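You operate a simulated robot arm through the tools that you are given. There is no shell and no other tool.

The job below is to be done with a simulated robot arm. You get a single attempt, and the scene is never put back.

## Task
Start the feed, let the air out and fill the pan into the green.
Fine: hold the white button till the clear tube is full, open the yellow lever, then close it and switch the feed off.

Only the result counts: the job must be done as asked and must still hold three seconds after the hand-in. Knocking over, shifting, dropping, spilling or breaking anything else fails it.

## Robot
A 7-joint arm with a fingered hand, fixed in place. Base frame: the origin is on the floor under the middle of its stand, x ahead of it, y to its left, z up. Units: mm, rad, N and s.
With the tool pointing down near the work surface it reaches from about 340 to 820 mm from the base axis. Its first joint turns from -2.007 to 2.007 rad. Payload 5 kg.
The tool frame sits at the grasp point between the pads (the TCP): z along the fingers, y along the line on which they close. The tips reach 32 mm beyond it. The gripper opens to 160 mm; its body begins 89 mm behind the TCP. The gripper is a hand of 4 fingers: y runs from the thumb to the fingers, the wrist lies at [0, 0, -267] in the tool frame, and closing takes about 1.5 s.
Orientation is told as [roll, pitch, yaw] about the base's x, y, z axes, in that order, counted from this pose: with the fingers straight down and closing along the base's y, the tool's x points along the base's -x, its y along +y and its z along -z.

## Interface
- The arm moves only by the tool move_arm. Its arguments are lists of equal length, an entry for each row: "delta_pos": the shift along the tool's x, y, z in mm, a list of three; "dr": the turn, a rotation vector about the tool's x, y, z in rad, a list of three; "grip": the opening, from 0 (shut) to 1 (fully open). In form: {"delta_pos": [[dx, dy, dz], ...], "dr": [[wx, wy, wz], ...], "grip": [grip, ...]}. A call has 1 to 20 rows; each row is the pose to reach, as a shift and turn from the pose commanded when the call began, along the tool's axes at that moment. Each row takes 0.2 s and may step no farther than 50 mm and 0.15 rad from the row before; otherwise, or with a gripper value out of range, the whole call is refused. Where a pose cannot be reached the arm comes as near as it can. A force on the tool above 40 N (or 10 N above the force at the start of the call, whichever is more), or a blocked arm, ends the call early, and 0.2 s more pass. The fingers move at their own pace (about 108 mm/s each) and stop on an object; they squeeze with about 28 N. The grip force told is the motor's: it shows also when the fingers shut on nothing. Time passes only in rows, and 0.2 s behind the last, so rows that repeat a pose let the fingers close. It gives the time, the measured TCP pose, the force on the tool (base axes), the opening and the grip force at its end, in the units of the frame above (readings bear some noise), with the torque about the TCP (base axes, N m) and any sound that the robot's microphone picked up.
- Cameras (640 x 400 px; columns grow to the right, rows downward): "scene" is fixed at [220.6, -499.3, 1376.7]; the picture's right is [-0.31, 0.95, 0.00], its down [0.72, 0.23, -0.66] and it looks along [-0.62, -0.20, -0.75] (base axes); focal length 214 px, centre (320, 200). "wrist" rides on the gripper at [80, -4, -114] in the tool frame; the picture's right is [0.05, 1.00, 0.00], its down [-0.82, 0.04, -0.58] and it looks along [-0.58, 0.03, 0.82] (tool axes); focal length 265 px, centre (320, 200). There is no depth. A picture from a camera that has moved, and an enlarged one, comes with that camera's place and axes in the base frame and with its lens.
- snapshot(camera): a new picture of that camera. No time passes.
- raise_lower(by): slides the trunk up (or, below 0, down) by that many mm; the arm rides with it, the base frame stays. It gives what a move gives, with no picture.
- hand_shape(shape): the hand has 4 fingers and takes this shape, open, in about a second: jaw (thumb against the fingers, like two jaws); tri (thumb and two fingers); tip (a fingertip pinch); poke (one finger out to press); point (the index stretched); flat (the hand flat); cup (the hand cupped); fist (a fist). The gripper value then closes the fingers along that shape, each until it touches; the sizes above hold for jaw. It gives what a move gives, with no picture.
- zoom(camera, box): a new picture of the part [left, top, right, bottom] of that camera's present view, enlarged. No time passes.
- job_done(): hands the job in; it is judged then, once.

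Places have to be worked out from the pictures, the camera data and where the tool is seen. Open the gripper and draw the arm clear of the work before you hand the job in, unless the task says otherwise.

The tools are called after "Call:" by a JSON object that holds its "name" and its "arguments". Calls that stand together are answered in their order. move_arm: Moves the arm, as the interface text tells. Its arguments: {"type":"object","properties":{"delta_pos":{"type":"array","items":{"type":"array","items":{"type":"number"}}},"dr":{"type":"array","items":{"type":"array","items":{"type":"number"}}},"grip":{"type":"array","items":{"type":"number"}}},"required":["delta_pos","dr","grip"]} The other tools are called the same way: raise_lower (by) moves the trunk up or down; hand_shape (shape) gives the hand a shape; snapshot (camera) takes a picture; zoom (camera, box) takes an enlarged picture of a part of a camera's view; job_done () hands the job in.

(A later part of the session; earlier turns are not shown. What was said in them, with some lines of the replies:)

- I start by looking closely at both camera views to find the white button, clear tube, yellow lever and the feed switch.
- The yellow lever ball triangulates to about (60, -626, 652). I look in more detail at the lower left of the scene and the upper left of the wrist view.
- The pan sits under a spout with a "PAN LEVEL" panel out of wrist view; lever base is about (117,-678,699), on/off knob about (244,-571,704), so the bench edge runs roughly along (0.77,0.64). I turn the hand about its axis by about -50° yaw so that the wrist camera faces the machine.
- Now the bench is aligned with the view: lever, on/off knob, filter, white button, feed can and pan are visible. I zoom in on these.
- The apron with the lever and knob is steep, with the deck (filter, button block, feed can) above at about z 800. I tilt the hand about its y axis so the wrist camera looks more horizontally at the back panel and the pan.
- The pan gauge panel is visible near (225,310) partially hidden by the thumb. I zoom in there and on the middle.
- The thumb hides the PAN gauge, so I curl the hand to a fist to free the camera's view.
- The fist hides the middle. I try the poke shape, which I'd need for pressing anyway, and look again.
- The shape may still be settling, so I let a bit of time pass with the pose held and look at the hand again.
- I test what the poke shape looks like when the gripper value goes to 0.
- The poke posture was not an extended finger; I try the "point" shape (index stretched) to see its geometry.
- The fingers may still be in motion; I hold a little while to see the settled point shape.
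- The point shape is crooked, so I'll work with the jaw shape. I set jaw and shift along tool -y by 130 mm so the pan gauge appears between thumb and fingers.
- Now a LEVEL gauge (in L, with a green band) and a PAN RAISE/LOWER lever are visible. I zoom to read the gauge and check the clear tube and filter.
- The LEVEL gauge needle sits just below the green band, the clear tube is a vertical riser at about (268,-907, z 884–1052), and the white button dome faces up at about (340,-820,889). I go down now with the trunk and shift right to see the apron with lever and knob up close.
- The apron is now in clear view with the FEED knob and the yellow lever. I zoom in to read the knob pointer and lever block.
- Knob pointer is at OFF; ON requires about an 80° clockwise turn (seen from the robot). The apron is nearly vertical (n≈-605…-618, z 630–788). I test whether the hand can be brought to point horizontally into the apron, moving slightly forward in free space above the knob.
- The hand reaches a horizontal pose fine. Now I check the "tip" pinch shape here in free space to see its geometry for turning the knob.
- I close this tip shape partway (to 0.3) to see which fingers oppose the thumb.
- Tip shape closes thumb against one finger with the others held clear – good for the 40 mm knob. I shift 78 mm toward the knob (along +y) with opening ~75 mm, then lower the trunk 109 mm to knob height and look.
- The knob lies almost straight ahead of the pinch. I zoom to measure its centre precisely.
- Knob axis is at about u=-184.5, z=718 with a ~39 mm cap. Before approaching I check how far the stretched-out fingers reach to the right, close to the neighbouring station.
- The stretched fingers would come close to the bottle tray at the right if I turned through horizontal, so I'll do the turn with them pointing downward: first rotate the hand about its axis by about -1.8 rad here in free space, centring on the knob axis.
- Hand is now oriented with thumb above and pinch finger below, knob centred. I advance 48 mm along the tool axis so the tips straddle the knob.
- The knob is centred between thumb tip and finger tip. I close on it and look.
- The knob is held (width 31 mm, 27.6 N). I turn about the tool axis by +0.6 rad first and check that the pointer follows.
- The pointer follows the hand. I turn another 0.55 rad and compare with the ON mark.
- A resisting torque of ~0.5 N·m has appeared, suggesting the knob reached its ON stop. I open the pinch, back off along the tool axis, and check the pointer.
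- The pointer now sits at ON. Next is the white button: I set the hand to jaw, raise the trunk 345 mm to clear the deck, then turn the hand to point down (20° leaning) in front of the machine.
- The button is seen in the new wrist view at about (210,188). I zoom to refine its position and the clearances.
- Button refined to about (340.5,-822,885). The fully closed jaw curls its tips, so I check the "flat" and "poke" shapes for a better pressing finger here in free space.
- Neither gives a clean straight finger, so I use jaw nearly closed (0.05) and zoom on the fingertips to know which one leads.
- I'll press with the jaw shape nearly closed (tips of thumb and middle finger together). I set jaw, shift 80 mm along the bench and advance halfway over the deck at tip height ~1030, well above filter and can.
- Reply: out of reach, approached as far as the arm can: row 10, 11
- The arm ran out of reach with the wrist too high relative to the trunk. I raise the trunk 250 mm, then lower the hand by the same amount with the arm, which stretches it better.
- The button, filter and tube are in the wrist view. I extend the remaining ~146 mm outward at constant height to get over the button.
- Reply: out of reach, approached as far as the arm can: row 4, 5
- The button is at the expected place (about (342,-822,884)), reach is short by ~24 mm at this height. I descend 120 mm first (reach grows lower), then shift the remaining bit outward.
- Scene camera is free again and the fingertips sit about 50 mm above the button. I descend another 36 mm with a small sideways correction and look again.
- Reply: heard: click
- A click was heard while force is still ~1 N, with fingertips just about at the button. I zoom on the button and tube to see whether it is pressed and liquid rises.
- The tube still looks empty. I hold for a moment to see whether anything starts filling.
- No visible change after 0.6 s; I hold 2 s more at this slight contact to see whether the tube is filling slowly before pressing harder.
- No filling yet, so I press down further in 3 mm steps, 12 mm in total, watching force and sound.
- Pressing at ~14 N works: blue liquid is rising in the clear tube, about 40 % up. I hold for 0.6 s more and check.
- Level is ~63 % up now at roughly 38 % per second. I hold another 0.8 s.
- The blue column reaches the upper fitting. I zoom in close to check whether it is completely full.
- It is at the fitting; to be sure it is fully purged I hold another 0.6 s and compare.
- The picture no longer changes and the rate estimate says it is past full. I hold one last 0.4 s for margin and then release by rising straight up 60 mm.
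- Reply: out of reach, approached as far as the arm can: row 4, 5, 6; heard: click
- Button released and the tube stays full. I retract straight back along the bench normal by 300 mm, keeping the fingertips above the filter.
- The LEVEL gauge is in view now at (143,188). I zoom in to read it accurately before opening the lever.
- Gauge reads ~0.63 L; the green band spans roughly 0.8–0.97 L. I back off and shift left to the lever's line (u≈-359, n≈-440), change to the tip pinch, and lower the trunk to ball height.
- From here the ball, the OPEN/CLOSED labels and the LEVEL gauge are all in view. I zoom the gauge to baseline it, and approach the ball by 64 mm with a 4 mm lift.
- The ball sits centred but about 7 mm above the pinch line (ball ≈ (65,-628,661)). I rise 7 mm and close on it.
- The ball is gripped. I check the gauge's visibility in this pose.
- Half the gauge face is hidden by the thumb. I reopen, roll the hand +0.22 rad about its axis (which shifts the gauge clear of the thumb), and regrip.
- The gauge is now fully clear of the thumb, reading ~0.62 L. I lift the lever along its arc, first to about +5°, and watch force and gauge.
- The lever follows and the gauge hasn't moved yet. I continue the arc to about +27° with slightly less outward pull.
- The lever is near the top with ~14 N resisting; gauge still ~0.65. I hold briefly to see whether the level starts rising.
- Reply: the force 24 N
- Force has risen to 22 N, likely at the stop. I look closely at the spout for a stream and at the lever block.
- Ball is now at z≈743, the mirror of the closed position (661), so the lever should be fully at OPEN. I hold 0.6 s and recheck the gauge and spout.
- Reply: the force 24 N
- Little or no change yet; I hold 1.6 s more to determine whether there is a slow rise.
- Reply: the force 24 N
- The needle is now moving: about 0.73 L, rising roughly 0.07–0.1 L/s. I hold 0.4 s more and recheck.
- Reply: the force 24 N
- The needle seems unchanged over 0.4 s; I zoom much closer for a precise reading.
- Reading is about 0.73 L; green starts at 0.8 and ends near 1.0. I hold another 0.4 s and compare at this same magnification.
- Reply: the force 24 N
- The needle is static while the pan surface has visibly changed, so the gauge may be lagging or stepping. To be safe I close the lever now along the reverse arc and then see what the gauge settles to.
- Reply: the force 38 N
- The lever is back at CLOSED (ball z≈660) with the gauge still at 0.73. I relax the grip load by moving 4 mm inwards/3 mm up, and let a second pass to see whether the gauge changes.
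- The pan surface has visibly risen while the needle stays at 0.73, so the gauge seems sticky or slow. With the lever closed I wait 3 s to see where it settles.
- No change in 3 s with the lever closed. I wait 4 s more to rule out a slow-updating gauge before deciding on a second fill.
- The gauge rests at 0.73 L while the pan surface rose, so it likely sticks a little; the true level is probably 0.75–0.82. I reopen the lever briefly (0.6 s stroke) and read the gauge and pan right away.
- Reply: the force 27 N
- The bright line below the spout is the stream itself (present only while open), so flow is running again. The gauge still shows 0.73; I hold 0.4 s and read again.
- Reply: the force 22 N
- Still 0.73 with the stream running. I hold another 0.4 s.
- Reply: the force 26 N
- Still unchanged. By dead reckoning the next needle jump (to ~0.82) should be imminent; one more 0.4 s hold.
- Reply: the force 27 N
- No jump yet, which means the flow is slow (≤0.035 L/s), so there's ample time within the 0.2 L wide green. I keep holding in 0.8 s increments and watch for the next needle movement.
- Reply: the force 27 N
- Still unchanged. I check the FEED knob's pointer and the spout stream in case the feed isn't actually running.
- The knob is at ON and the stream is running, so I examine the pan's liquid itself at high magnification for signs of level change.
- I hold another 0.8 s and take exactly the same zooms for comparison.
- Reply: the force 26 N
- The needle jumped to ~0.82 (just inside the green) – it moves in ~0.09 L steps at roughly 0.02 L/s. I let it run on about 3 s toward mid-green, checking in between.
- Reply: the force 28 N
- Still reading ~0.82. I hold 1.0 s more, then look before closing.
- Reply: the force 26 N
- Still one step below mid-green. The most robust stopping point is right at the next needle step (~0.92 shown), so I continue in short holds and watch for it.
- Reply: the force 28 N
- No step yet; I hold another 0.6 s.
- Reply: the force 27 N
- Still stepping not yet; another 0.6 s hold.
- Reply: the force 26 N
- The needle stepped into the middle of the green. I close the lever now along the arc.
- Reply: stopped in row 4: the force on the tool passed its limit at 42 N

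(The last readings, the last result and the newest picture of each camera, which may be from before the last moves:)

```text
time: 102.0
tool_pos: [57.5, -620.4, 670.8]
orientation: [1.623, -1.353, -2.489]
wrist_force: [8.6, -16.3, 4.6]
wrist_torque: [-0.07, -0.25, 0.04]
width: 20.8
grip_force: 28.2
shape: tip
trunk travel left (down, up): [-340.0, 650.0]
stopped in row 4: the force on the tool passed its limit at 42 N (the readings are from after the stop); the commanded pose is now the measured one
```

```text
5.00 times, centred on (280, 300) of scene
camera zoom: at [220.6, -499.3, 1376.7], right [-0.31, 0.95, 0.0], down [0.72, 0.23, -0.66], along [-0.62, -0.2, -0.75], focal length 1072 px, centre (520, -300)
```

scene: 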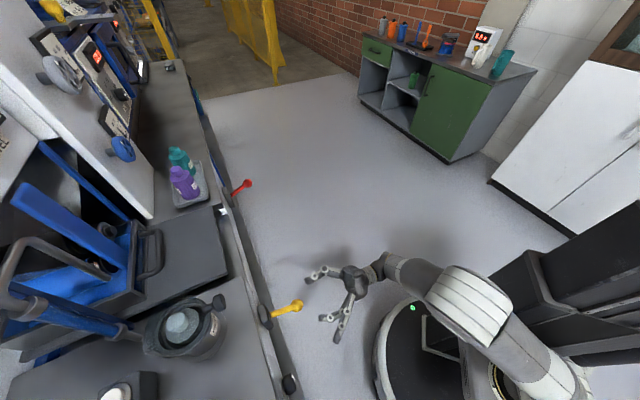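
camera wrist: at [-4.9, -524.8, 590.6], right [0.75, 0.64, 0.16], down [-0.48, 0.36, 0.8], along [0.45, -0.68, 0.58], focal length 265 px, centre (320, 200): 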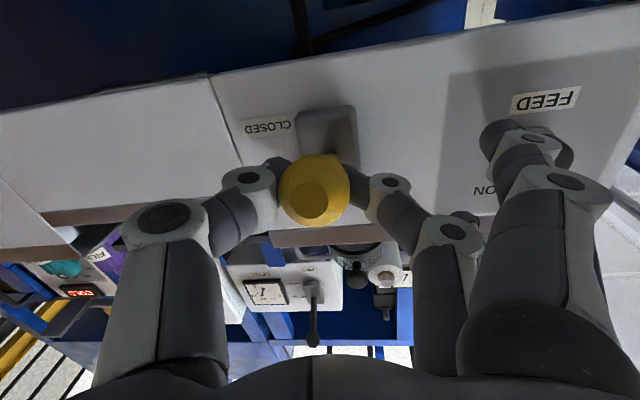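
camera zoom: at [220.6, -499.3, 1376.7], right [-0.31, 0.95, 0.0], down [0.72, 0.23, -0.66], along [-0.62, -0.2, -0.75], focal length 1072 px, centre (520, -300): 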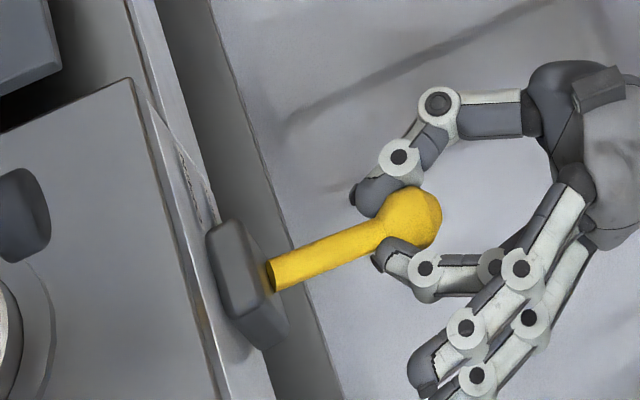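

The stream has stopped and the needle is mid-green; the motion ended early ~10 mm before the full closed stop due to outward pull. I finish the last stretch down 11 mm while moving inward 6 mm.

Call:
{"name": "move_arm", "arguments": {"delta_pos": [[3.5, -0.8, 6], [7, -1.6, 6], [10.7, -2.4, 6], [11.5, -2.6, 6]], "dr": [[0, 0, 0], [0, 0, 0], [0, 0, 0], [0, 0, 0]], "grip": [0.15, 0.15, 0.15, 0.15]}}

Call:
{"name": "zoom", "arguments": {"camera": "wrist", "box": [238, 275, 298, 317]}}

Call:
{"name": "snapshot", "arguments": {"camera": "wrist"}}

Call:
{"name": "zoom", "arguments": {"camera": "scene", "box": [230, 260, 330, 340]}}

```text
time: 103.0
tool_pos: [60.9, -623.9, 660.2]
orientation: [1.641, -1.356, -2.51]
wrist_force: [8.5, -15.5, 29.9]
wrist_torque: [-0.47, -0.35, 0.16]
width: 21.3
grip_force: 28.0
shape: tip
trunk travel left (down, up): [-340.0, 650.0]
```

```text
9.52 times, centred on (268, 296) of wrist
camera zoom: at [-2.0, -528.9, 580.7], right [0.75, 0.64, 0.16], down [-0.48, 0.37, 0.8], along [0.45, -0.68, 0.58], focal length 2528 px, centre (815, -714)
```

zoom: 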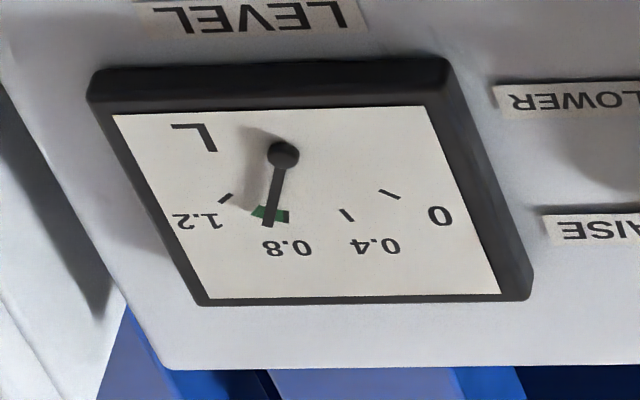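

```text
taken
camera wrist: at [-2.0, -528.9, 580.7], right [0.75, 0.64, 0.16], down [-0.48, 0.37, 0.8], along [0.45, -0.68, 0.58], focal length 265 px, centre (320, 200)
```

wrist: 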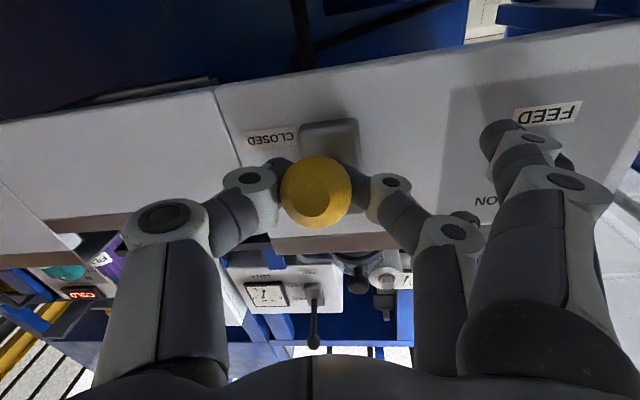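

```text
5.00 times, centred on (280, 300) of scene
camera zoom: at [220.6, -499.3, 1376.7], right [-0.31, 0.95, 0.0], down [0.72, 0.23, -0.66], along [-0.62, -0.2, -0.75], focal length 1072 px, centre (520, -300)
```

zoom: 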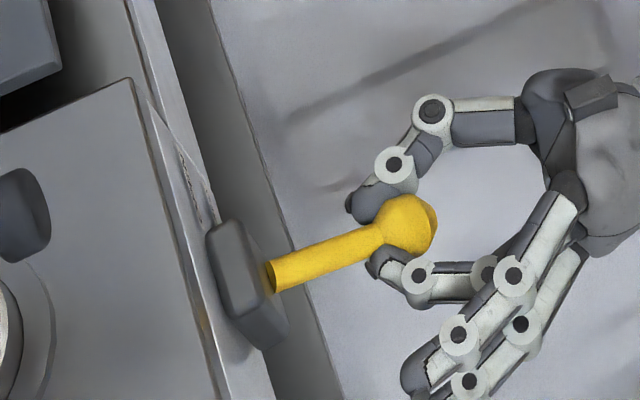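

The lever is against its closed stop (30 N upward reaction). I unload by 4 mm, open the pinch and back straight off the ball.

Call:
{"name": "move_arm", "arguments": {"delta_pos": [[-4, 0.9, 2], [-4, 0.9, 2], [-4, 0.9, 2], [-4, 0.9, 2], [-4, 0.9, -30], [-4, 0.9, -70], [-4, 0.9, -70]], "dr": [[0, 0, 0], [0, 0, 0], [0, 0, 0], [0, 0, 0], [0, 0, 0], [0, 0, 0], [0, 0, 0]], "grip": [0.15, 0.6, 0.6, 0.6, 0.6, 0.6, 0.6]}}

Call:
{"name": "snapshot", "arguments": {"camera": "wrist"}}

Call:
{"name": "zoom", "arguments": {"camera": "scene", "box": [220, 240, 420, 360]}}

Call:
{"name": "zoom", "arguments": {"camera": "wrist", "box": [230, 245, 290, 290]}}

```text
time: 104.5
tool_pos: [14.8, -573.0, 660.9]
orientation: [1.607, -1.353, -2.474]
wrist_force: [0.3, 0.0, 0.4]
wrist_torque: [-0.01, 0.01, 0.02]
width: 95.3
grip_force: 0.1
shape: tip
trunk travel left (down, up): [-340.0, 650.0]
```

```text
taken
camera wrist: at [-45.5, -477.4, 579.6], right [0.75, 0.64, 0.16], down [-0.48, 0.36, 0.8], along [0.45, -0.68, 0.58], focal length 265 px, centre (320, 200)
```

wrist: 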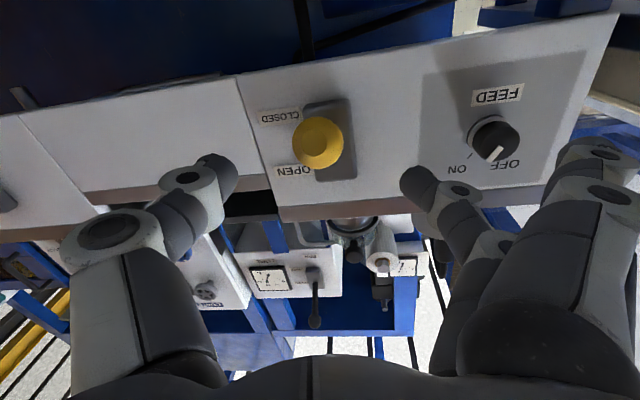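

```text
3.20 times, centred on (320, 300) of scene
camera zoom: at [220.6, -499.3, 1376.7], right [-0.31, 0.95, 0.0], down [0.72, 0.23, -0.66], along [-0.62, -0.2, -0.75], focal length 686 px, centre (320, -120)
```

zoom: 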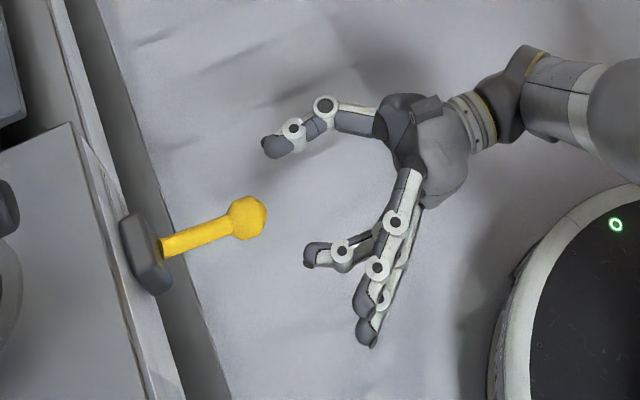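

```text
8.89 times, centred on (260, 268) of wrist
camera zoom: at [-45.5, -477.4, 579.6], right [0.75, 0.64, 0.16], down [-0.48, 0.36, 0.8], along [0.45, -0.68, 0.58], focal length 2359 px, centre (853, -400)
```

zoom: 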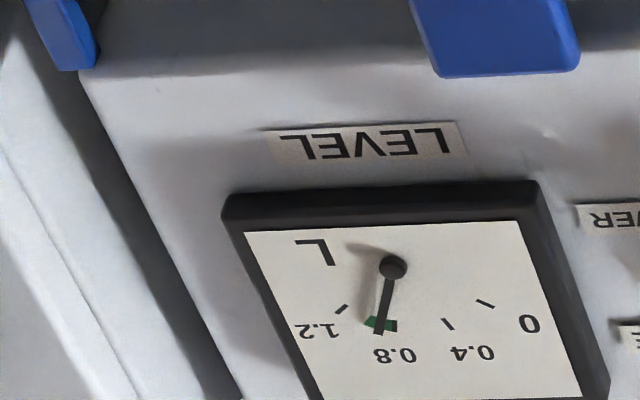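

Lever stays closed and the gauge stays mid-green. Now the feed: I rotate the hand by -0.87 rad (to the orientation in which I released the knob) and move over in front of the knob.

Call:
{"name": "move_arm", "arguments": {"delta_pos": [[0, 0, 0], [0, 0, 0], [0, 0, 0], [0, 0, 0], [0, 0, 0], [0, 0, 0], [0, 0, 0]], "dr": [[0, 0, -0.14], [0, 0, -0.28], [0, 0, -0.42], [0, 0, -0.56], [0, 0, -0.7], [0, 0, -0.84], [0, 0, -0.87]], "grip": [0.5, 0.5, 0.5, 0.5, 0.5, 0.5, 0.5]}}

Call:
{"name": "move_arm", "arguments": {"delta_pos": [[-30.1, 20.8, 8], [-60.2, 41.6, 16], [-90.4, 62.4, 24], [-120.5, 83.2, 32], [-150.6, 104, 40], [-150.6, 104, 40]], "dr": [[0, 0, 0], [0, 0, 0], [0, 0, 0], [0, 0, 0], [0, 0, 0], [0, 0, 0]], "grip": [0.5, 0.5, 0.5, 0.5, 0.5, 0.5]}}

Call:
{"name": "snapshot", "arguments": {"camera": "wrist"}}

Call:
{"name": "zoom", "arguments": {"camera": "wrist", "box": [220, 80, 420, 230]}}

Call:
{"name": "zoom", "arguments": {"camera": "scene", "box": [240, 300, 440, 400]}}

```text
time: 106.2
tool_pos: [15.5, -570.3, 660.7]
orientation: [-1.584, -0.916, 0.711]
wrist_force: [-1.0, 0.4, 0.4]
wrist_torque: [0.01, -0.02, 0.03]
width: 80.9
grip_force: 0.1
shape: tip
trunk travel left (down, up): [-340.0, 650.0]
```

```text
time: 107.5
tool_pos: [170.2, -497.7, 717.5]
orientation: [-1.582, -0.917, 0.713]
wrist_force: [-0.3, -0.1, 1.1]
wrist_torque: [-0.01, -0.02, -0.01]
width: 80.9
grip_force: 0.1
shape: tip
out of reach, approached as far as the arm can: row 5, 6
trunk travel left (down, up): [-340.0, 650.0]
```

```text
taken
camera wrist: at [57.9, -443.3, 656.5], right [0.58, 0.49, -0.65], down [0.03, 0.79, 0.62], along [0.81, -0.38, 0.45], focal length 265 px, centre (320, 200)
```

wrist: 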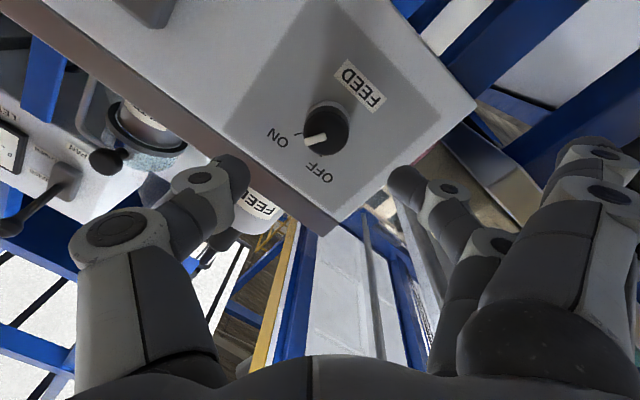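

```text
2.67 times, centred on (320, 155) of wrist
camera zoom: at [57.9, -443.3, 656.5], right [0.58, 0.49, -0.65], down [0.03, 0.79, 0.62], along [0.81, -0.38, 0.45], focal length 708 px, centre (320, 320)
```

zoom: 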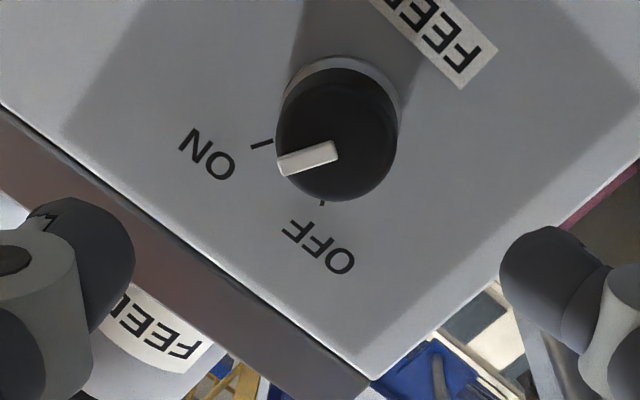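

```text
3.20 times, centred on (340, 350) of scene
camera zoom: at [220.6, -499.3, 1376.7], right [-0.31, 0.95, 0.0], down [0.72, 0.23, -0.66], along [-0.62, -0.2, -0.75], focal length 686 px, centre (256, -280)
```

zoom: 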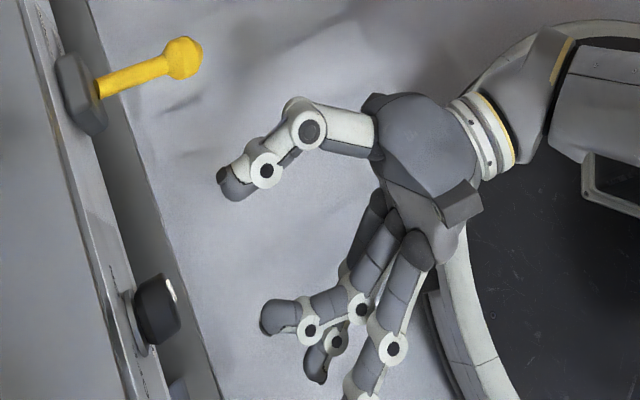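

The knob pointer is at ON, and I'm about 6 mm left of its axis. I correct laterally while advancing 80 mm so the tips straddle the knob.

Call:
{"name": "move_arm", "arguments": {"delta_pos": [[-4.3, 4.9, 20], [-4.3, 4.9, 40], [-4.3, 4.9, 58], [-4.3, 4.9, 72], [-4.3, 4.9, 80], [-4.3, 4.9, 80]], "dr": [[0, 0, 0], [0, 0, 0], [0, 0, 0], [0, 0, 0], [0, 0, 0], [0, 0, 0]], "grip": [0.5, 0.5, 0.5, 0.5, 0.5, 0.5]}}

Call:
{"name": "snapshot", "arguments": {"camera": "wrist"}}

Call:
{"name": "zoom", "arguments": {"camera": "wrist", "box": [220, 80, 420, 230]}}

```text
time: 108.7
tool_pos: [216.8, -550.2, 726.2]
orientation: [-1.601, -0.919, 0.708]
wrist_force: [-23.3, 7.6, 13.0]
wrist_torque: [1.65, 0.21, 2.72]
width: 80.5
grip_force: 0.1
shape: tip
trunk travel left (down, up): [-340.0, 650.0]
stopped in row 5: the force on the tool passed its limit at 43 N (the readings are from after the stop); the commanded pose is now the measured one
```

```text
taken
camera wrist: at [106.8, -496.4, 662.8], right [0.6, 0.47, -0.65], down [0.04, 0.79, 0.61], along [0.8, -0.39, 0.46], focal length 265 px, centre (320, 200)
```

wrist: 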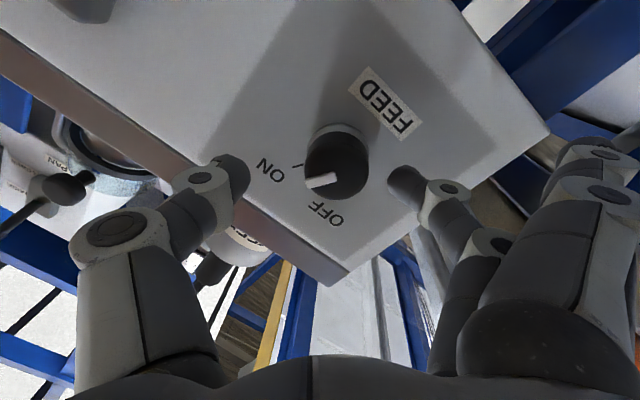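

```text
2.67 times, centred on (320, 155) of wrist
camera zoom: at [106.8, -496.4, 662.8], right [0.6, 0.47, -0.65], down [0.04, 0.79, 0.61], along [0.8, -0.39, 0.46], focal length 708 px, centre (320, 320)
```

zoom: 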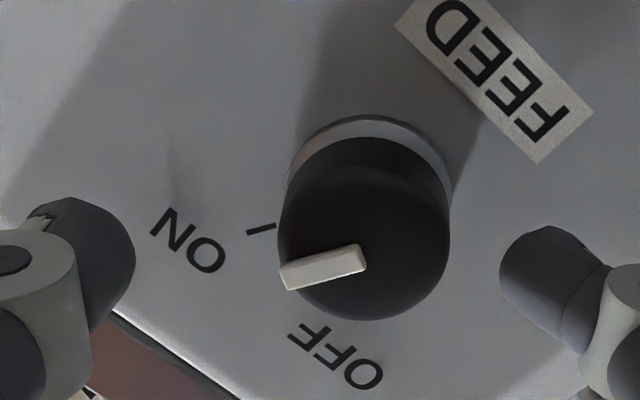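

A collision stopped the approach: the torque pattern suggests a stretched finger touching the tray at the right. I look at that side before moving.

Call:
{"name": "zoom", "arguments": {"camera": "wrist", "box": [400, 60, 640, 260]}}

Call:
{"name": "snapshot", "arguments": {"camera": "scene"}}

Call:
{"name": "zoom", "arguments": {"camera": "scene", "box": [240, 300, 440, 400]}}

```text
2.00 times, centred on (520, 160) of wrist
camera zoom: at [106.8, -496.4, 662.8], right [0.6, 0.47, -0.65], down [0.04, 0.79, 0.61], along [0.8, -0.39, 0.46], focal length 531 px, centre (-80, 280)
```

zoom: 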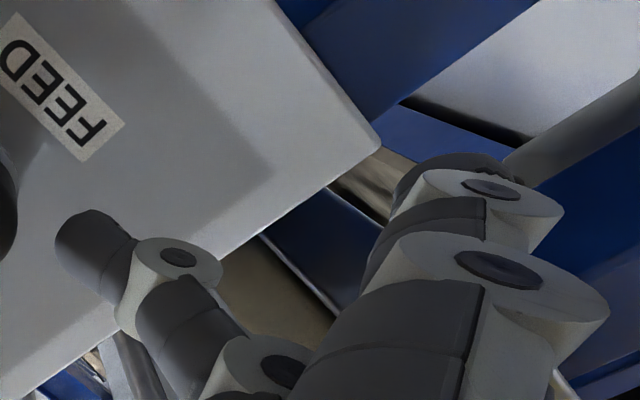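

```text
taken
```

scene: 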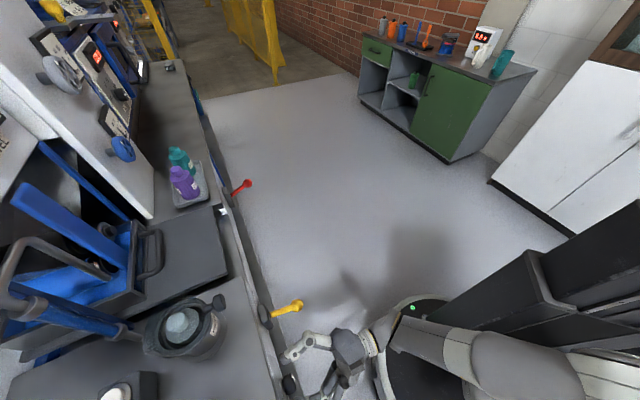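

```text
3.20 times, centred on (340, 350) of scene
camera zoom: at [220.6, -499.3, 1376.7], right [-0.31, 0.95, 0.0], down [0.72, 0.23, -0.66], along [-0.62, -0.2, -0.75], focal length 686 px, centre (256, -280)
```

zoom: 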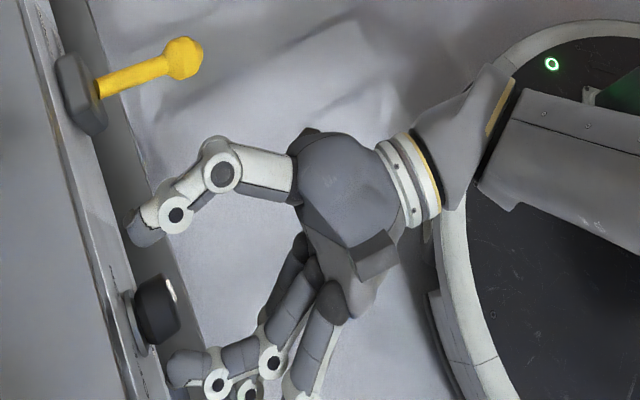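

The finger seems to touch the fixed tray frame with the open hand at this roll. I back off 38 mm, recentre on the knob axis, and roll to a safer angle (fingers pointing further down).

Call:
{"name": "move_arm", "arguments": {"delta_pos": [[0, 0, -20], [0, 0, -38], [3.5, 8.7, -38], [3.5, 8.7, -38], [3.5, 8.7, -38], [3.5, 8.7, -38]], "dr": [[0, 0, 0], [0, 0, 0], [-0.008, 0.001, -0.1], [-0.016, 0.003, -0.2], [-0.024, 0.004, -0.3], [-0.024, 0.004, -0.3]], "grip": [0.5, 0.5, 0.5, 0.5, 0.5, 0.5]}}

Call:
{"name": "snapshot", "arguments": {"camera": "wrist"}}

Call:
{"name": "snapshot", "arguments": {"camera": "scene"}}

```text
time: 110.1
tool_pos: [201.7, -519.3, 715.2]
orientation: [-1.563, -0.62, 0.7]
wrist_force: [-0.8, 0.0, -0.4]
wrist_torque: [-0.01, -0.04, -0.02]
width: 80.7
grip_force: 0.1
shape: tip
trunk travel left (down, up): [-340.0, 650.0]
```

```text
taken
camera wrist: at [76.0, -474.8, 672.8], right [0.4, 0.35, -0.84], down [0.15, 0.88, 0.44], along [0.9, -0.31, 0.3], focal length 265 px, centre (320, 200)
```

wrist: 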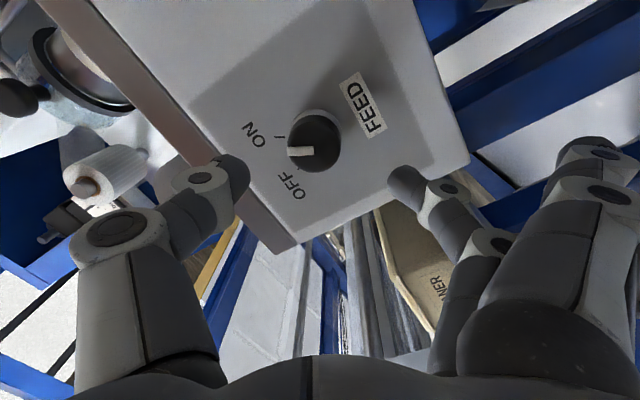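

```text
taken
```

scene: 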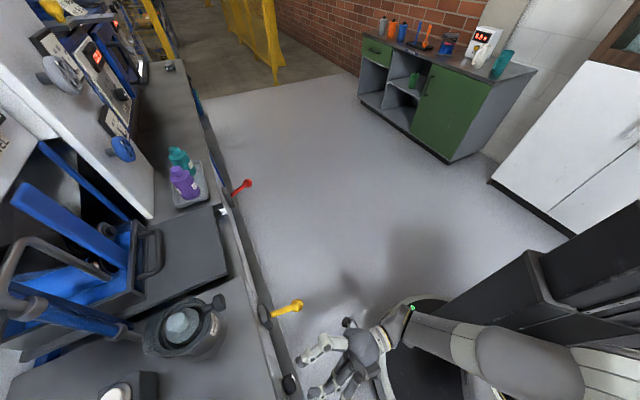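

I test in free space that the roll can go a further -1.15 rad (the amount needed to turn the knob back), then return.

Call:
{"name": "move_arm", "arguments": {"delta_pos": [[0, 0, 0], [0, 0, 0], [0, 0, 0], [0, 0, 0], [0, 0, 0], [0, 0, 0], [0, 0, 0], [0, 0, 0], [0, 0, 0], [0, 0, 0]], "dr": [[0, 0, -0.14], [0, 0, -0.28], [0, 0, -0.42], [0, 0, -0.56], [0, 0, -0.7], [0, 0, -0.84], [0, 0, -0.98], [0, 0, -1.1], [0, 0, -1.2], [0, 0, -1.2]], "grip": [0.5, 0.5, 0.5, 0.5, 0.5, 0.5, 0.5, 0.5, 0.5, 0.5]}}

Call:
{"name": "snapshot", "arguments": {"camera": "wrist"}}

```text
time: 112.3
tool_pos: [200.4, -519.5, 713.7]
orientation: [-1.562, 0.583, 0.708]
wrist_force: [0.2, 0.6, -0.1]
wrist_torque: [0.0, -0.01, -0.01]
width: 80.8
grip_force: 0.0
shape: tip
trunk travel left (down, up): [-340.0, 650.0]
```

```text
taken
camera wrist: at [78.5, -474.2, 764.0], right [-0.45, -0.38, -0.81], down [0.13, 0.87, -0.48], along [0.88, -0.32, -0.35], focal length 265 px, centre (320, 200)
```

wrist: 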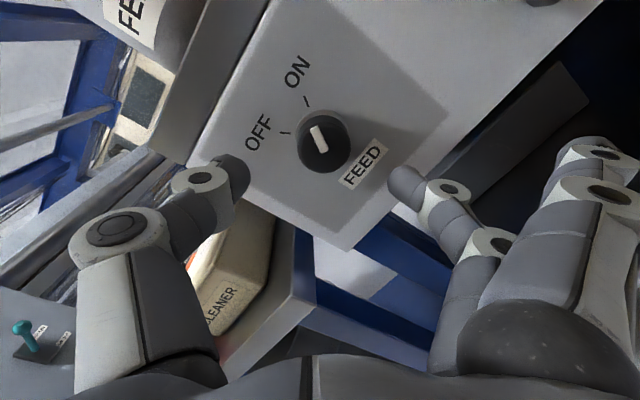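

The roll range is fine. I rotate back +1.2 rad with the small centring correction, then advance onto the knob.

Call:
{"name": "move_arm", "arguments": {"delta_pos": [[4.4, -0.9, 0], [4.4, -0.9, 0], [4.4, -0.9, 0], [4.4, -0.9, 0], [4.4, -0.9, 0], [4.4, -0.9, 0], [4.4, -0.9, 0], [4.4, -0.9, 0], [4.4, -0.9, 0], [4.4, -0.9, 0]], "dr": [[0, 0, 0.14], [0, 0, 0.28], [0, 0, 0.42], [0, 0, 0.56], [0, 0, 0.7], [0, 0, 0.84], [0, 0, 0.98], [0, 0, 1.1], [0, 0, 1.2], [0, 0, 1.2]], "grip": [0.5, 0.5, 0.5, 0.5, 0.5, 0.5, 0.5, 0.5, 0.5, 0.5]}}

Call:
{"name": "move_arm", "arguments": {"delta_pos": [[0, 0, 12], [0, 0, 24], [0, 0, 34], [0, 0, 43], [0, 0, 43]], "dr": [[0, 0, 0], [0, 0, 0], [0, 0, 0], [0, 0, 0], [0, 0, 0]], "grip": [0.5, 0.5, 0.5, 0.5, 0.5]}}

Call:
{"name": "snapshot", "arguments": {"camera": "wrist"}}

Call:
{"name": "zoom", "arguments": {"camera": "scene", "box": [240, 300, 440, 400]}}

```text
time: 114.5
tool_pos: [199.1, -520.4, 715.8]
orientation: [-1.562, -0.62, 0.7]
wrist_force: [0.1, -0.4, -0.4]
wrist_torque: [-0.04, -0.02, -0.01]
width: 80.6
grip_force: 0.1
shape: tip
trunk travel left (down, up): [-340.0, 650.0]
```

```text
time: 115.7
tool_pos: [226.3, -552.2, 716.1]
orientation: [-1.563, -0.618, 0.7]
wrist_force: [-1.2, -0.7, -0.3]
wrist_torque: [-0.03, 0.02, -0.01]
width: 80.8
grip_force: 0.1
shape: tip
trunk travel left (down, up): [-340.0, 650.0]
```

```text
taken
camera wrist: at [101.3, -509.6, 674.9], right [0.41, 0.35, -0.84], down [0.15, 0.88, 0.44], along [0.9, -0.31, 0.3], focal length 265 px, centre (320, 200)
```

wrist: 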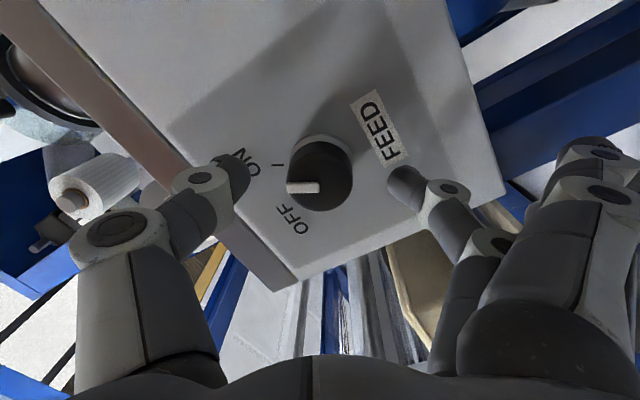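

```text
3.20 times, centred on (340, 350) of scene
camera zoom: at [220.6, -499.3, 1376.7], right [-0.31, 0.95, 0.0], down [0.72, 0.23, -0.66], along [-0.62, -0.2, -0.75], focal length 686 px, centre (256, -280)
```

zoom: 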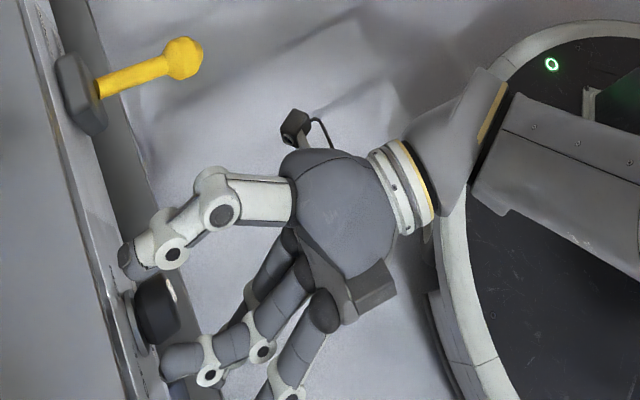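

No contact and the knob is centred. I close the pinch on it.

Call:
{"name": "move_arm", "arguments": {"delta_pos": [[0, 0, 2], [0, 0, 2], [0, 0, 2], [0, 0, 2], [0, 0, 2]], "dr": [[0, 0, 0], [0, 0, 0], [0, 0, 0], [0, 0, 0], [0, 0, 0]], "grip": [0.3, 0.2, 0.1, 0.1, 0.1]}}

Call:
{"name": "move_arm", "arguments": {"delta_pos": [[0, 0, 0], [0, 0, 0], [0, 0, 0], [0, 0, 0], [0, 0, 0], [0, 0, 0], [0, 0, 0]], "dr": [[0, 0, -0.1], [0, 0, -0.2], [0, 0, -0.3], [0, 0, -0.4], [0, 0, -0.5], [0, 0, -0.6], [0, 0, -0.6]], "grip": [0.1, 0.1, 0.1, 0.1, 0.1, 0.1, 0.1]}}

Call:
{"name": "snapshot", "arguments": {"camera": "wrist"}}

```text
time: 116.9
tool_pos: [227.9, -555.0, 717.2]
orientation: [-1.562, -0.619, 0.698]
wrist_force: [2.4, -2.7, -1.3]
wrist_torque: [0.02, 0.06, 0.02]
width: 31.0
grip_force: 27.8
shape: tip
trunk travel left (down, up): [-340.0, 650.0]
```

```text
time: 118.5
tool_pos: [230.2, -555.2, 717.4]
orientation: [-1.561, -0.016, 0.706]
wrist_force: [2.4, 6.9, -5.1]
wrist_torque: [0.01, -0.03, 0.15]
width: 30.4
grip_force: 28.2
shape: tip
trunk travel left (down, up): [-340.0, 650.0]
```

```text
taken
camera wrist: at [94.1, -520.0, 721.1], right [-0.03, -0.02, -1.0], down [0.25, 0.97, -0.02], along [0.97, -0.25, -0.03], focal length 265 px, centre (320, 200)
```

wrist: 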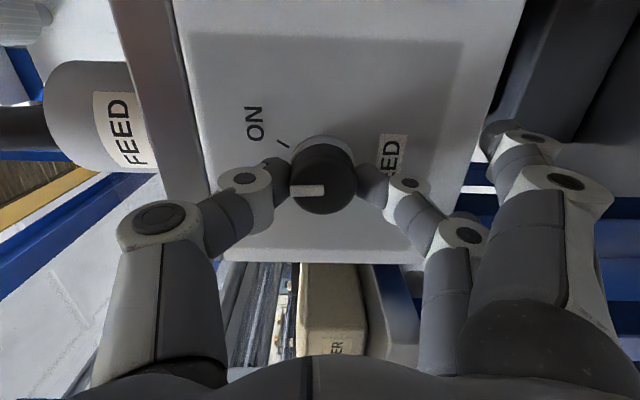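

The knob has turned halfway (pointer straight up). I continue another -0.57 rad to OFF.

Call:
{"name": "move_arm", "arguments": {"delta_pos": [[0, 0, 0], [0, 0, 0], [0, 0, 0], [0, 0, 0], [0, 0, 0], [0, 0, 0], [0, 0, 0]], "dr": [[0, 0, -0.1], [0, 0, -0.2], [0, 0, -0.3], [0, 0, -0.4], [0, 0, -0.5], [0, 0, -0.57], [0, 0, -0.57]], "grip": [0.1, 0.1, 0.1, 0.1, 0.1, 0.1, 0.1]}}

Call:
{"name": "snapshot", "arguments": {"camera": "wrist"}}

Call:
{"name": "zoom", "arguments": {"camera": "wrist", "box": [220, 80, 420, 230]}}

```text
time: 120.1
tool_pos: [227.8, -555.9, 716.7]
orientation: [-1.561, 0.553, 0.711]
wrist_force: [2.5, 16.6, -10.0]
wrist_torque: [0.47, -0.37, 0.36]
width: 31.4
grip_force: 27.8
shape: tip
trunk travel left (down, up): [-340.0, 650.0]
```

```text
taken
camera wrist: at [105.2, -511.9, 764.2], right [-0.44, -0.36, -0.82], down [0.13, 0.88, -0.46], along [0.89, -0.31, -0.33], focal length 265 px, centre (320, 200)
```

wrist: 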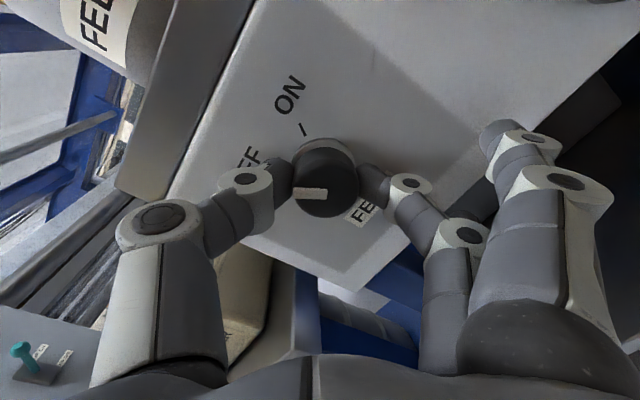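

```text
2.67 times, centred on (320, 155) of wrist
camera zoom: at [105.2, -511.9, 764.2], right [-0.44, -0.36, -0.82], down [0.13, 0.88, -0.46], along [0.89, -0.31, -0.33], focal length 708 px, centre (320, 320)
```

zoom: 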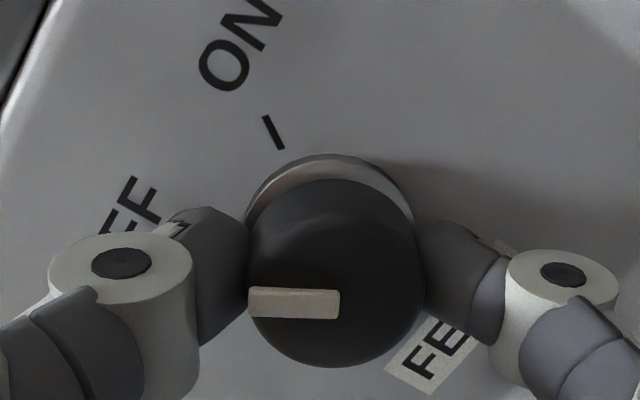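

A +0.59 N·m reaction about the axis shows the OFF stop has been reached. I release, back off 55 mm and check the pointer.

Call:
{"name": "move_arm", "arguments": {"delta_pos": [[0, 0, 0], [0, 0, 0], [0, 0, 0], [0, 0, -15], [0, 0, -45], [0, 0, -45]], "dr": [[0, 0, 0], [0, 0, 0], [0, 0, 0], [0, 0, 0], [0, 0, 0], [0, 0, 0]], "grip": [0.5, 0.5, 0.5, 0.5, 0.5, 0.5]}}

Call:
{"name": "snapshot", "arguments": {"camera": "wrist"}}

Call:
{"name": "zoom", "arguments": {"camera": "wrist", "box": [220, 60, 420, 210]}}

Call:
{"name": "snapshot", "arguments": {"camera": "scene"}}

```text
time: 121.5
tool_pos: [199.7, -520.5, 719.3]
orientation: [-1.563, 0.551, 0.708]
wrist_force: [-0.2, -0.4, -0.1]
wrist_torque: [0.01, 0.01, 0.02]
width: 79.4
grip_force: 0.0
shape: tip
trunk travel left (down, up): [-340.0, 650.0]
```

```text
taken
camera wrist: at [75.7, -475.7, 765.5], right [-0.44, -0.36, -0.82], down [0.14, 0.88, -0.46], along [0.89, -0.31, -0.33], focal length 265 px, centre (320, 200)
```

wrist: 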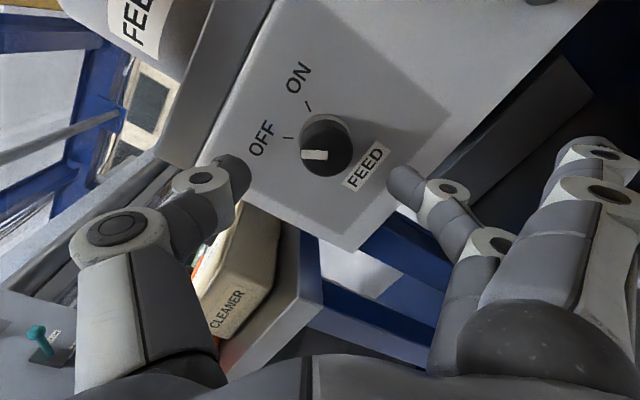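

```text
2.67 times, centred on (320, 135) of wrist
camera zoom: at [75.7, -475.7, 765.5], right [-0.44, -0.36, -0.82], down [0.14, 0.88, -0.46], along [0.89, -0.31, -0.33], focal length 708 px, centre (320, 373)
```

zoom: 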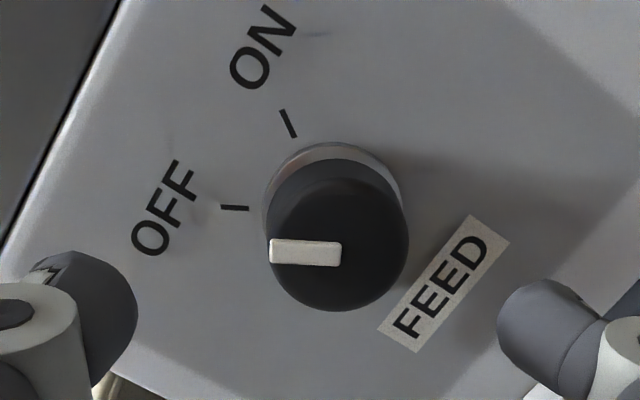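

```text
taken
```

scene: 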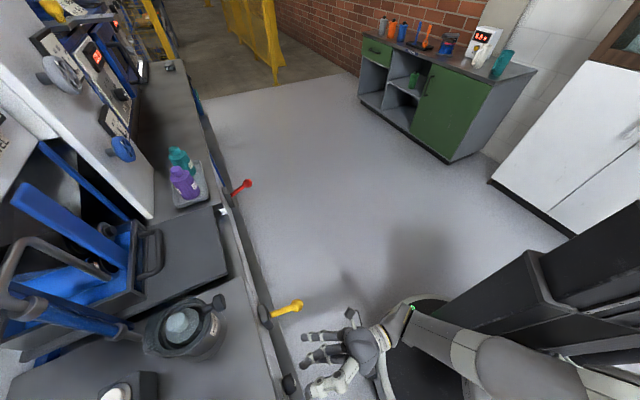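

The pointer is at OFF. I raise the trunk 380 mm straight up away from the apron, set the hand open (jaw), and then verify the gauge, lever and surroundings.

Call:
{"name": "raise_lower", "arguments": {"by": 380}}

Call:
{"name": "hand_shape", "arguments": {"shape": "jaw"}}

Call:
{"name": "snapshot", "arguments": {"camera": "wrist"}}

Call:
{"name": "snapshot", "arguments": {"camera": "scene"}}

```text
time: 125.2
tool_pos: [199.3, -519.6, 1098.3]
orientation: [-1.565, 0.552, 0.709]
wrist_force: [-0.3, -0.8, 0.0]
wrist_torque: [0.05, -0.03, 0.01]
width: 79.7
grip_force: 0.1
shape: tip
trunk travel left (down, up): [-720.0, 270.0]
```

```text
time: 126.1
tool_pos: [199.4, -520.4, 1097.0]
orientation: [-1.563, 0.552, 0.707]
wrist_force: [-0.2, -0.8, 0.0]
wrist_torque: [0.0, 0.04, -0.01]
width: 160.1
grip_force: 0.1
shape: jaw
trunk travel left (down, up): [-720.0, 270.0]
```

```text
taken
camera wrist: at [75.8, -475.9, 1145.4], right [-0.44, -0.36, -0.82], down [0.14, 0.88, -0.46], along [0.89, -0.31, -0.33], focal length 265 px, centre (320, 200)
```

wrist: 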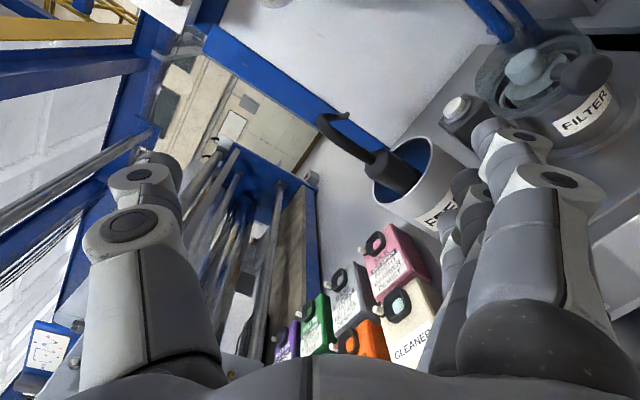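

```text
taken
```

scene: 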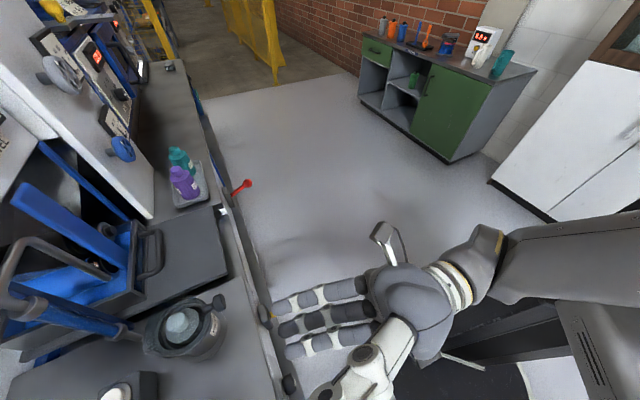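

Everything on the right side looks in place. I roll the hand back +2.1 rad and shift left so the wrist camera can confirm the final gauge reading.

Call:
{"name": "move_arm", "arguments": {"delta_pos": [[0, 0, -3], [0, 0, -6], [0, 0, -9], [0, 0, -12], [0, 0, -15], [0, 0, -15], [0, 0, -15], [0, 0, -15], [0, 0, -15], [0, 0, -15], [0, 0, -15], [0, 0, -15], [0, 0, -15], [0, 0, -15], [0, 0, -15], [0, 0, -15]], "dr": [[0, 0, 0.14], [0, 0, 0.28], [0, 0, 0.42], [0, 0, 0.56], [0, 0, 0.7], [0, 0, 0.84], [0, 0, 0.98], [0, 0, 1.12], [0, 0, 1.26], [0, 0, 1.4], [0, 0, 1.54], [0, 0, 1.68], [0, 0, 1.82], [0, 0, 1.96], [0, 0, 2.1], [0, 0, 2.12]], "grip": [1, 1, 1, 1, 1, 1, 1, 1, 1, 1, 1, 1, 1, 1, 1, 1]}}

Call:
{"name": "move_arm", "arguments": {"delta_pos": [[0, -45, 0], [0, -90, 0], [0, -135, 0], [0, -180, 0], [0, -220, 0]], "dr": [[0, 0, 0], [0, 0, 0], [0, 0, 0], [0, 0, 0], [0, 0, 0]], "grip": [1, 1, 1, 1, 1]}}

Call:
{"name": "snapshot", "arguments": {"camera": "wrist"}}

Call:
{"name": "snapshot", "arguments": {"camera": "scene"}}

```text
time: 129.5
tool_pos: [189.9, -508.2, 1097.4]
orientation: [-0.079, -1.564, -0.787]
wrist_force: [-0.4, 0.4, 0.8]
wrist_torque: [0.0, 0.01, 0.01]
width: 160.0
grip_force: 0.0
shape: jaw
trunk travel left (down, up): [-720.0, 270.0]
```

```text
time: 130.7
tool_pos: [23.6, -650.3, 1095.9]
orientation: [-0.139, -1.564, -0.726]
wrist_force: [0.6, 0.1, -1.0]
wrist_torque: [0.01, 0.03, 0.03]
width: 159.9
grip_force: 0.1
shape: jaw
trunk travel left (down, up): [-720.0, 270.0]
```

```text
taken
camera wrist: at [-53.1, -565.7, 1016.9], right [0.76, 0.65, -0.05], down [-0.34, 0.46, 0.82], along [0.56, -0.6, 0.57], focal length 265 px, centre (320, 200)
```

wrist: 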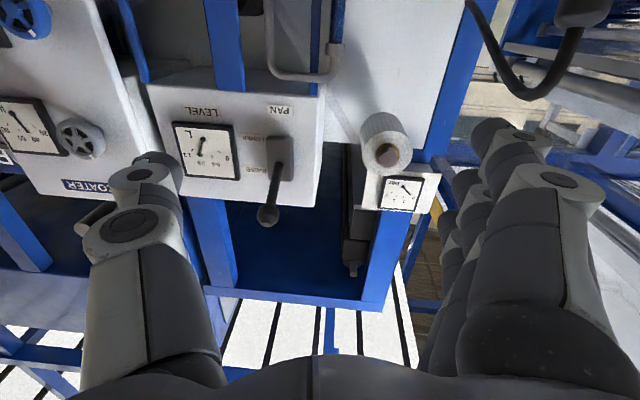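

```text
taken
```

scene: 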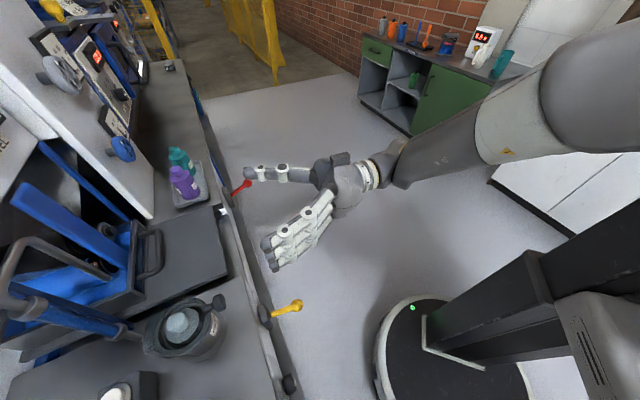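

I zoom into the gauge, the lever, the knob and the tube for the final check.

Call:
{"name": "zoom", "arguments": {"camera": "wrist", "box": [165, 100, 255, 190]}}

Call:
{"name": "zoom", "arguments": {"camera": "scene", "box": [220, 280, 340, 400]}}

Call:
{"name": "zoom", "arguments": {"camera": "scene", "box": [0, 200, 200, 350]}}

```text
4.44 times, centred on (210, 145) of wrist
camera zoom: at [-53.1, -565.7, 1016.9], right [0.76, 0.65, -0.05], down [-0.34, 0.46, 0.82], along [0.56, -0.6, 0.57], focal length 1180 px, centre (809, 444)
```

zoom: 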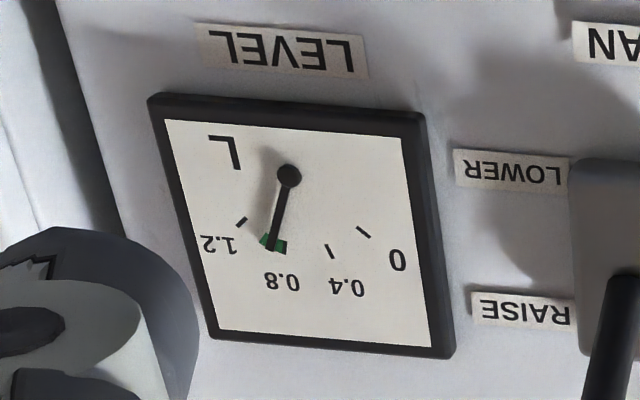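

```text
3.33 times, centred on (280, 340) of scene
camera zoom: at [220.6, -499.3, 1376.7], right [-0.31, 0.95, 0.0], down [0.72, 0.23, -0.66], along [-0.62, -0.2, -0.75], focal length 715 px, centre (453, -267)
```

zoom: 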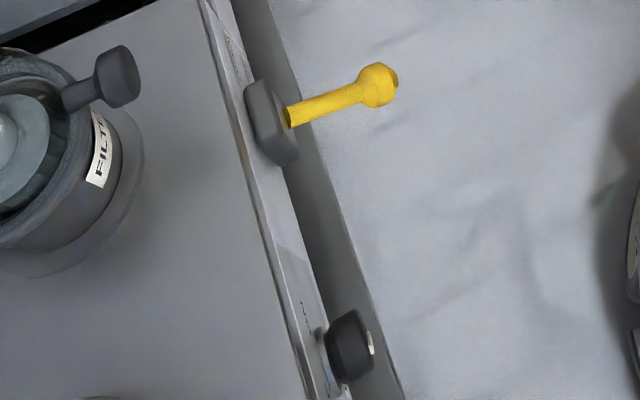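

```text
2.67 times, centred on (100, 275) of scene
camera zoom: at [220.6, -499.3, 1376.7], right [-0.31, 0.95, 0.0], down [0.72, 0.23, -0.66], along [-0.62, -0.2, -0.75], focal length 572 px, centre (907, 0)
```

zoom: 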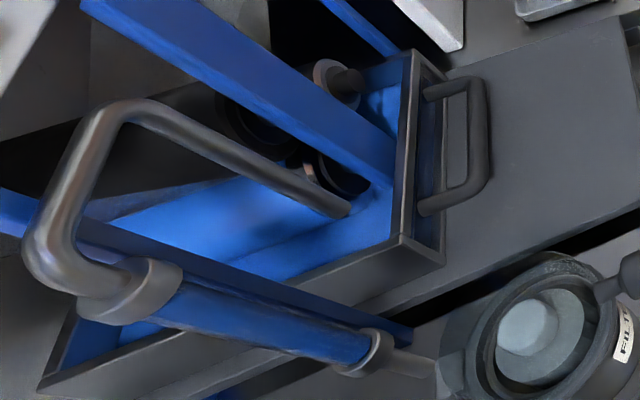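

Gauge is mid-green, lever closed, feed knob back at its original OFF position, tube full, nothing displaced. I draw the open hand back another 80 mm away from the machine.

Call:
{"name": "move_arm", "arguments": {"delta_pos": [[0, 0, -40], [0, 0, -80], [0, 0, -80]], "dr": [[0, 0, 0], [0, 0, 0], [0, 0, 0]], "grip": [1, 1, 1]}}

Call:
{"name": "snapshot", "arguments": {"camera": "scene"}}

Call:
{"name": "snapshot", "arguments": {"camera": "wrist"}}

```text
time: 131.5
tool_pos: [-30.1, -591.8, 1098.6]
orientation: [-0.296, -1.563, -0.572]
wrist_force: [-0.4, 0.2, 0.4]
wrist_torque: [0.04, 0.02, 0.03]
width: 160.1
grip_force: 0.1
shape: jaw
trunk travel left (down, up): [-720.0, 270.0]
```

```text
taken
```

scene: 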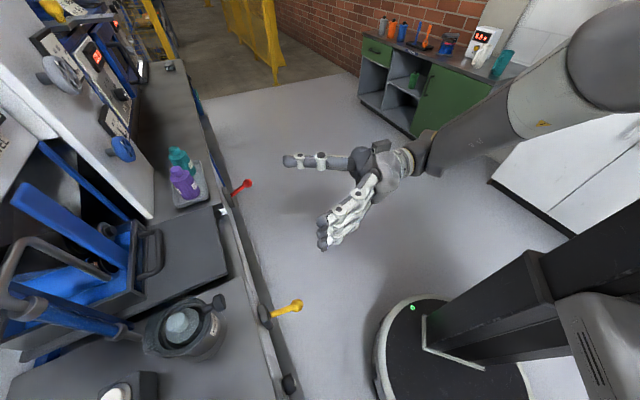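

```text
taken
camera wrist: at [-107.0, -506.4, 1019.5], right [0.76, 0.65, -0.05], down [-0.34, 0.46, 0.82], along [0.56, -0.6, 0.57], focal length 265 px, centre (320, 200)
```

wrist: 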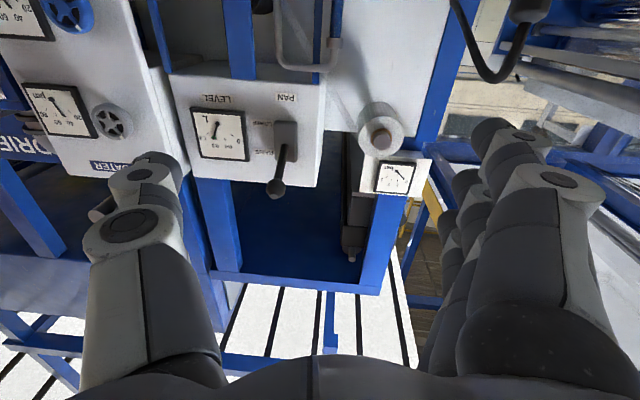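

The arm is clear with the hand open, the pan level is in the green, the lever is closed and the feed is off. I hand the job in.

Call:
{"name": "job_done", "arguments": {}}

```text
The job is handed in.
```

The pan is filled to the middle of the green, and I have handed the job in. The judge's result hasn't come back.

- **Feed:** I turned it on for the job. The knob is now back against its OFF stop, with the pointer on the OFF mark.
- **Air:** I held the white button until the clear tube was full of liquid. The tube was still full at the end.
- **Pan level:** It rose from about 0.63 L to about 0.9 L. The gauge moves in steps of roughly 0.09 L, so I stopped as soon as it stepped into mid-green. It still read mid-green about 30 seconds after I closed the lever.
- **Yellow lever:** It is closed, against its stop and in its starting position. No liquid was coming out of the spout.

**Contact:** While I was moving in to switch the feed off, something stopped the arm at 43 N. It was probably one of the extended fingers hitting the frame of the bottle tray beside the knob, though I could not see the exact point. I backed off straight away and came in at a different angle. The bottles looked in place afterwards and I saw no spill.

The hand is open and the arm is clear of the machine.
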